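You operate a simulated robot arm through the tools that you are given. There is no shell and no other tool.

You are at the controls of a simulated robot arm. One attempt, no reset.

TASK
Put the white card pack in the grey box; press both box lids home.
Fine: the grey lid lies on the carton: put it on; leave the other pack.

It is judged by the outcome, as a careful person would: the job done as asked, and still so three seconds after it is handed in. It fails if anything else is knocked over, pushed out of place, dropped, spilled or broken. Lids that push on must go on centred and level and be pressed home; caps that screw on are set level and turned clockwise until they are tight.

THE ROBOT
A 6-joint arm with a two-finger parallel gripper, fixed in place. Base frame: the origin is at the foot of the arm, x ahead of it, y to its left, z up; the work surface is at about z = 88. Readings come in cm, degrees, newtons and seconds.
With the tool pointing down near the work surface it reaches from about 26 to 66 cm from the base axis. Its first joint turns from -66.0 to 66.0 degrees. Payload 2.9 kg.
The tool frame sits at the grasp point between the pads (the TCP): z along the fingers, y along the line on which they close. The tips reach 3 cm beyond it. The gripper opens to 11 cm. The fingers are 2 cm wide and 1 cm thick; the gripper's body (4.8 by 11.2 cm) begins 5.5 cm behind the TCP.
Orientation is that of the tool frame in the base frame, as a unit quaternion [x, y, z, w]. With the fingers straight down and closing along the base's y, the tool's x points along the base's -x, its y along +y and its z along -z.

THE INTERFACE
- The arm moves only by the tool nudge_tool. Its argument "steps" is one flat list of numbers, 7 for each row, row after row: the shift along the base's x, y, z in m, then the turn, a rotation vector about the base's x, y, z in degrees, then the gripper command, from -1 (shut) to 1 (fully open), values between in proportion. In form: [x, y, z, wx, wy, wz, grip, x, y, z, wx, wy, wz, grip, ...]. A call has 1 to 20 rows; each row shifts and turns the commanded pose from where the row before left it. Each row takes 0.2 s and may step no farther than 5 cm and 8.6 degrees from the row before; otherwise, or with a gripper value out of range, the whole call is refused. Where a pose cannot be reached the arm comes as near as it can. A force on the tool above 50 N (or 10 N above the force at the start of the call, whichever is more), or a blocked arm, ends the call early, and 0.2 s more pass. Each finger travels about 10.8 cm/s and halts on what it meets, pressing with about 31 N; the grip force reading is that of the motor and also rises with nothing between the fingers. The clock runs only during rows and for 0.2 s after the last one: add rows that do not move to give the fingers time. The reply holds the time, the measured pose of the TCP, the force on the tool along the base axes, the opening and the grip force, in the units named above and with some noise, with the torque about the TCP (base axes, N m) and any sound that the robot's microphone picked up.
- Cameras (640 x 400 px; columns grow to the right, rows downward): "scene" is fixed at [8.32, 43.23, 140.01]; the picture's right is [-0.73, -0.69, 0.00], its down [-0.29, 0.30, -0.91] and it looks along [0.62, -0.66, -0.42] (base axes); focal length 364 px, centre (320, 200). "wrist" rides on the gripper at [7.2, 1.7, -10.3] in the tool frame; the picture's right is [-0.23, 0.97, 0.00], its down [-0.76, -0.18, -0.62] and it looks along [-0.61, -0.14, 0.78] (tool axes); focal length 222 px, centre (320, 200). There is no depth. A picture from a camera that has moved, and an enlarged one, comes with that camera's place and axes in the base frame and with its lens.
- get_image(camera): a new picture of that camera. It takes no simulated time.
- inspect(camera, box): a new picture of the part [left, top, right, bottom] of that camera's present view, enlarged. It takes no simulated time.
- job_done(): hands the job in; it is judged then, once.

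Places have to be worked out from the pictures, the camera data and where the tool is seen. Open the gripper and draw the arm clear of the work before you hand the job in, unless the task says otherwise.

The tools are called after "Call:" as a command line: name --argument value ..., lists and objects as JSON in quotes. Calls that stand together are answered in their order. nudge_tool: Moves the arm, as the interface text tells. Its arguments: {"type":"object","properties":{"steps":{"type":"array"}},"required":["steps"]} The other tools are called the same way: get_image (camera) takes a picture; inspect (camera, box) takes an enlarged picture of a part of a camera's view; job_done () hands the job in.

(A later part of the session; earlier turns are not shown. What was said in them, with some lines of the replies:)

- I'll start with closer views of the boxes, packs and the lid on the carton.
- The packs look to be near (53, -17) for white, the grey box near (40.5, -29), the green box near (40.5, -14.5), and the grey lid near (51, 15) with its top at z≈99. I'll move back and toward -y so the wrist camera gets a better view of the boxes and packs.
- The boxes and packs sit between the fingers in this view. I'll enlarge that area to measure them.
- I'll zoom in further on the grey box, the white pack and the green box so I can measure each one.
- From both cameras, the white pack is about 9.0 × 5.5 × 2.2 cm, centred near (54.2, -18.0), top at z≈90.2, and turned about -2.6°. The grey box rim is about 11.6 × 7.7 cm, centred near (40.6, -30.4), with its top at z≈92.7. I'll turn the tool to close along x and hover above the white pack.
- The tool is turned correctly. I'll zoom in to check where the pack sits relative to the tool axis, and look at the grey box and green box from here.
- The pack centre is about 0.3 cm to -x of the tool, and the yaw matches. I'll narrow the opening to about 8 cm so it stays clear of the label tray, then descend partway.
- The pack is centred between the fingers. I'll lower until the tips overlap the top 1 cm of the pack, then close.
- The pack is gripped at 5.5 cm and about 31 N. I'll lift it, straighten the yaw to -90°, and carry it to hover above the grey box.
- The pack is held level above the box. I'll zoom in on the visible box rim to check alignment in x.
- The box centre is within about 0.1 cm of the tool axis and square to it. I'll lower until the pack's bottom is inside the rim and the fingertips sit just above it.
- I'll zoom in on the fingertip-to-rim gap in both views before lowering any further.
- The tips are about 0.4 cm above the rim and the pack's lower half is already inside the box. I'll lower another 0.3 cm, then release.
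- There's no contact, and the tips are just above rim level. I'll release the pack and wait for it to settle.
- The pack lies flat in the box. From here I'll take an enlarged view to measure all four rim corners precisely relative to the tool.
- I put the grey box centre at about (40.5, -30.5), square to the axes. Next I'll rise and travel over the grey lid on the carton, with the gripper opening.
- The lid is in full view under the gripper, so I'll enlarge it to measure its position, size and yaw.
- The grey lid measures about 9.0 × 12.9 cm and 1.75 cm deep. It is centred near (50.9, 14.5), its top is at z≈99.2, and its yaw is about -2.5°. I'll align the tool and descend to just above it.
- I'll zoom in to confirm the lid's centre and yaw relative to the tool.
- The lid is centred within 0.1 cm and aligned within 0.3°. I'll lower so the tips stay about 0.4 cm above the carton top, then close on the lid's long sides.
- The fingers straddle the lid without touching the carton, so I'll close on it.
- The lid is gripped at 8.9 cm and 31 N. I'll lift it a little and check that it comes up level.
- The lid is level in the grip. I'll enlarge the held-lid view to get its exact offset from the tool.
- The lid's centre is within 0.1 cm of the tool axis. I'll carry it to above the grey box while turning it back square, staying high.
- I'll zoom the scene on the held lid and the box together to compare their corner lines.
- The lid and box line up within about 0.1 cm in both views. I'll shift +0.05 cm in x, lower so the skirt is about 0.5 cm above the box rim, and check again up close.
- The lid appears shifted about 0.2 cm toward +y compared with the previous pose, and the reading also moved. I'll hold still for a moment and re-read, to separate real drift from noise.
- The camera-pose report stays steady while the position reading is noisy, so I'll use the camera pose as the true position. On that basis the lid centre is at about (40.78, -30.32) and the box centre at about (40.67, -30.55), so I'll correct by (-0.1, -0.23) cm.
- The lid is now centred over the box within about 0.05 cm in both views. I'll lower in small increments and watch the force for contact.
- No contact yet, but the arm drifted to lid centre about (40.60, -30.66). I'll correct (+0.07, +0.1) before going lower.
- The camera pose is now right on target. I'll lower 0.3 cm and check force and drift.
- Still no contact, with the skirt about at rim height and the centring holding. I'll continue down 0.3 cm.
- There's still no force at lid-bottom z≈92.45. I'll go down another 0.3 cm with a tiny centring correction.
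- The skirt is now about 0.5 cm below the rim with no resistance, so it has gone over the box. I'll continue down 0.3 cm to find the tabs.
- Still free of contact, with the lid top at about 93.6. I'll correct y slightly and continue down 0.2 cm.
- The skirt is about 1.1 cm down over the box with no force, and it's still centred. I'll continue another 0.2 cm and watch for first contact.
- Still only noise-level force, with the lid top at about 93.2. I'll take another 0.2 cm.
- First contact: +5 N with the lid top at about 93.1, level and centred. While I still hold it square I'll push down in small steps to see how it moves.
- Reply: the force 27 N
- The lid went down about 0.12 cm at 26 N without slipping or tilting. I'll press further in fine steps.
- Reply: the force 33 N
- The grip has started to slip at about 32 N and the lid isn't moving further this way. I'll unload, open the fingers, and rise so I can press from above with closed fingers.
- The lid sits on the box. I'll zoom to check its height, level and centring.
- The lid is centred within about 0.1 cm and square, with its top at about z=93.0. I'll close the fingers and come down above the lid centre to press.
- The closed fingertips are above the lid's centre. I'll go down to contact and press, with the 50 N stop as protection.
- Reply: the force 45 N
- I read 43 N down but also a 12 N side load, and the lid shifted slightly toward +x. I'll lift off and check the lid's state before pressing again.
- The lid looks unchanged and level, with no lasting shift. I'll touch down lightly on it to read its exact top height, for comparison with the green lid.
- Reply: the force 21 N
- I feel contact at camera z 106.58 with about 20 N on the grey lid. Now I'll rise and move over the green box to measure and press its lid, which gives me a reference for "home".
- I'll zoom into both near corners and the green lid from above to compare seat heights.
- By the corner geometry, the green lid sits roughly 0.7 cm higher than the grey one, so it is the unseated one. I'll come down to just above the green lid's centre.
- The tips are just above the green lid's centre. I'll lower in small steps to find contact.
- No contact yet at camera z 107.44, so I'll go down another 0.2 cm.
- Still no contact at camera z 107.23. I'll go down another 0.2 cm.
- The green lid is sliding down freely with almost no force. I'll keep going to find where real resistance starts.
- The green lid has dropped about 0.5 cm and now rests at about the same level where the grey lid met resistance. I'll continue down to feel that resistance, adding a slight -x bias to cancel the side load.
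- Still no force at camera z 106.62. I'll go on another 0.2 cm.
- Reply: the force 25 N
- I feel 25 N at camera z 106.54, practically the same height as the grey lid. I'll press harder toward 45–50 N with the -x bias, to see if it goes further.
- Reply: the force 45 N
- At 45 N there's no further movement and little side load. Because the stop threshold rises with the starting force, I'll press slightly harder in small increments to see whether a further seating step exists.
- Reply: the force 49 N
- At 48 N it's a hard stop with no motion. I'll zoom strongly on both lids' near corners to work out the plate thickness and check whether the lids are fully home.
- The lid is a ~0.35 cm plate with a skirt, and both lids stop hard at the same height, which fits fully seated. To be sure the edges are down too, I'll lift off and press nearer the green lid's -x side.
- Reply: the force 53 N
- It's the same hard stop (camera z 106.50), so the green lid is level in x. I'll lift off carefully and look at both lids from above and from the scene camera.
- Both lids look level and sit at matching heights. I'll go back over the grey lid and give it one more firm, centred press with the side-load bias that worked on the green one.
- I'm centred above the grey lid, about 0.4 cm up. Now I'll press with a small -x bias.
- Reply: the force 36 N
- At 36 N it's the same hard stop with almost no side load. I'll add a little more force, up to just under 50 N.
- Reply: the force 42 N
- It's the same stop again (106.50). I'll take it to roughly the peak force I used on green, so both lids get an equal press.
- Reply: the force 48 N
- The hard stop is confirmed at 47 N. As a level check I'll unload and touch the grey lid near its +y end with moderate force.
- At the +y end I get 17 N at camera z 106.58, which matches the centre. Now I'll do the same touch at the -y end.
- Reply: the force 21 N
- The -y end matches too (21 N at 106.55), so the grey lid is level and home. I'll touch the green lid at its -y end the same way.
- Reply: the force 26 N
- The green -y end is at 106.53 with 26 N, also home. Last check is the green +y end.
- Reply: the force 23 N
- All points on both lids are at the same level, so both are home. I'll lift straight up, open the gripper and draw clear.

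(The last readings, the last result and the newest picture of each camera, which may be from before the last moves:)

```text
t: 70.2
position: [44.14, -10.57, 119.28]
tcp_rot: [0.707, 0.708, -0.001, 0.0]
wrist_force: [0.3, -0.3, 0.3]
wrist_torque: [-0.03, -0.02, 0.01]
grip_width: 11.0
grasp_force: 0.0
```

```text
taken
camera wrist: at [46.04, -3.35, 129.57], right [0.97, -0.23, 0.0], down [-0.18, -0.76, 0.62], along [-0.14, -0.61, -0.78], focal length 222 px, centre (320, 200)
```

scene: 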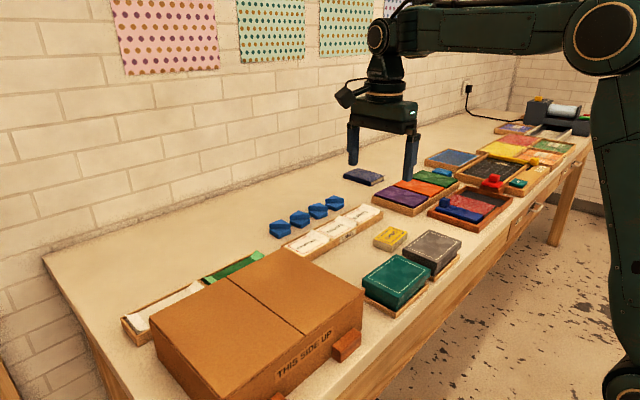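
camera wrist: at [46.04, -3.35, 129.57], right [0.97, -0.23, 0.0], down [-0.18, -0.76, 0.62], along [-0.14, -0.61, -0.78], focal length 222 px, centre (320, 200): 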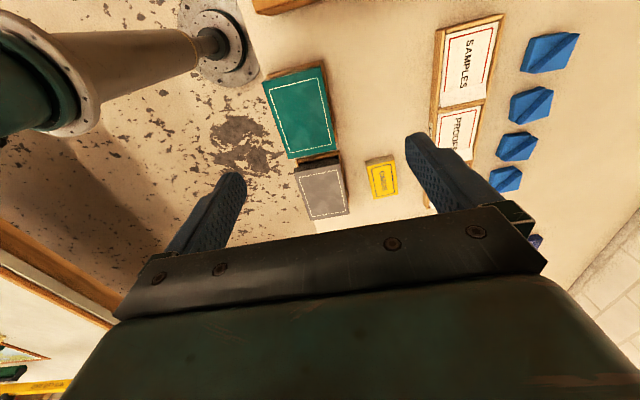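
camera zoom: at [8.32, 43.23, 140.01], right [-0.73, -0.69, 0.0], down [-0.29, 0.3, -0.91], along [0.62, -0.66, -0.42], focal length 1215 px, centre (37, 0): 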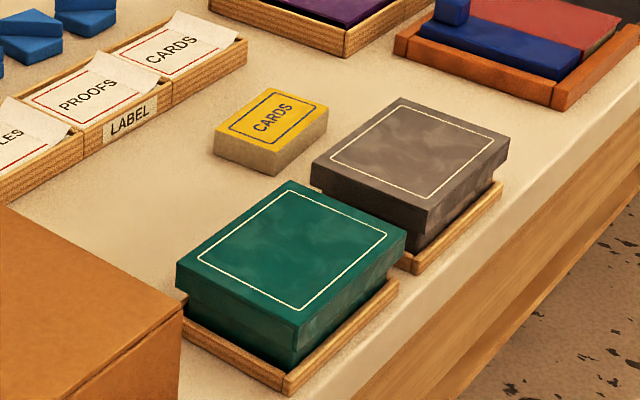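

Everything else is in place and the arm is clear. I'll take one last enlarged look at both lids for centring and level before handing in.

Call:
inspect --camera "wrist" --box '[250, 50, 370, 230]'

Call:
inspect --camera "scene" --box '[355, 225, 470, 320]'

```text
2.22 times, centred on (310, 140) of wrist
camera zoom: at [46.04, -3.35, 129.57], right [0.97, -0.23, 0.0], down [-0.18, -0.76, 0.62], along [-0.14, -0.61, -0.78], focal length 494 px, centre (342, 333)
```

zoom: 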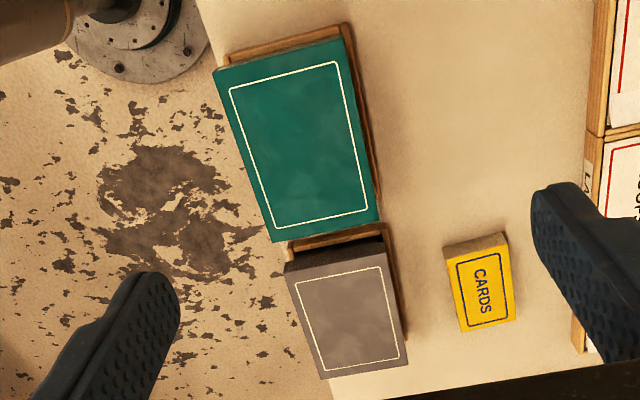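

```text
4.21 times, centred on (412, 272) of scene
camera zoom: at [8.32, 43.23, 140.01], right [-0.73, -0.69, 0.0], down [-0.29, 0.3, -0.91], along [0.62, -0.66, -0.42], focal length 1535 px, centre (-70, -105)
```

zoom: 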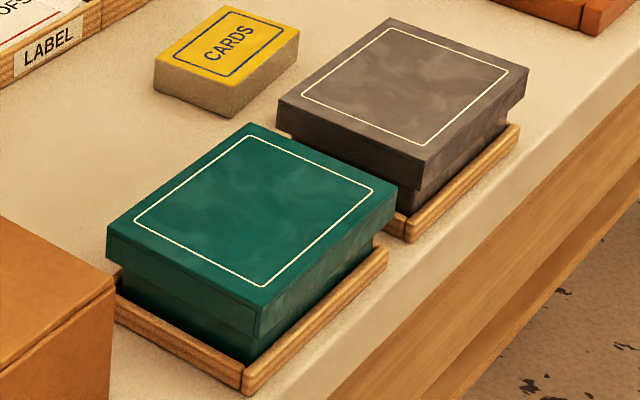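

Both lids are on, level and square over their boxes. The white pack is inside the grey box, the yellow pack hasn't moved, and the gripper is open and clear, so I'm handing in.

Call:
job_done

```text
The job is handed in.
```

I put the white card pack in the grey box, fitted the grey lid from the carton, and pressed both lids down. I then opened the gripper, drew the arm clear and handed the job in.

- **White pack:** it was released with its lower half already inside the rim, because the fingers were too thick to go in with it. It fell about 3 cm and landed flat.
- **Grey lid:** it sits square and centred to within about 0.15 cm. It stops hard under about 47 N, and touches at the centre and both ends met it at the same height.
- **Green lid:** it started about 0.7 cm proud and dropped down when first touched. It then stopped hard at the same height as the grey lid, under about 48 N at the centre and 52 N near one side. Touches at both ends matched.
- **What I couldn't confirm:** no click or other sound was reported from either lid. I judged them home from the hard stop and the matching heights. I couldn't see under the lids.
- **Everything else:** the yellow pack was left where it was. In the last pictures nothing else looked knocked over or moved.
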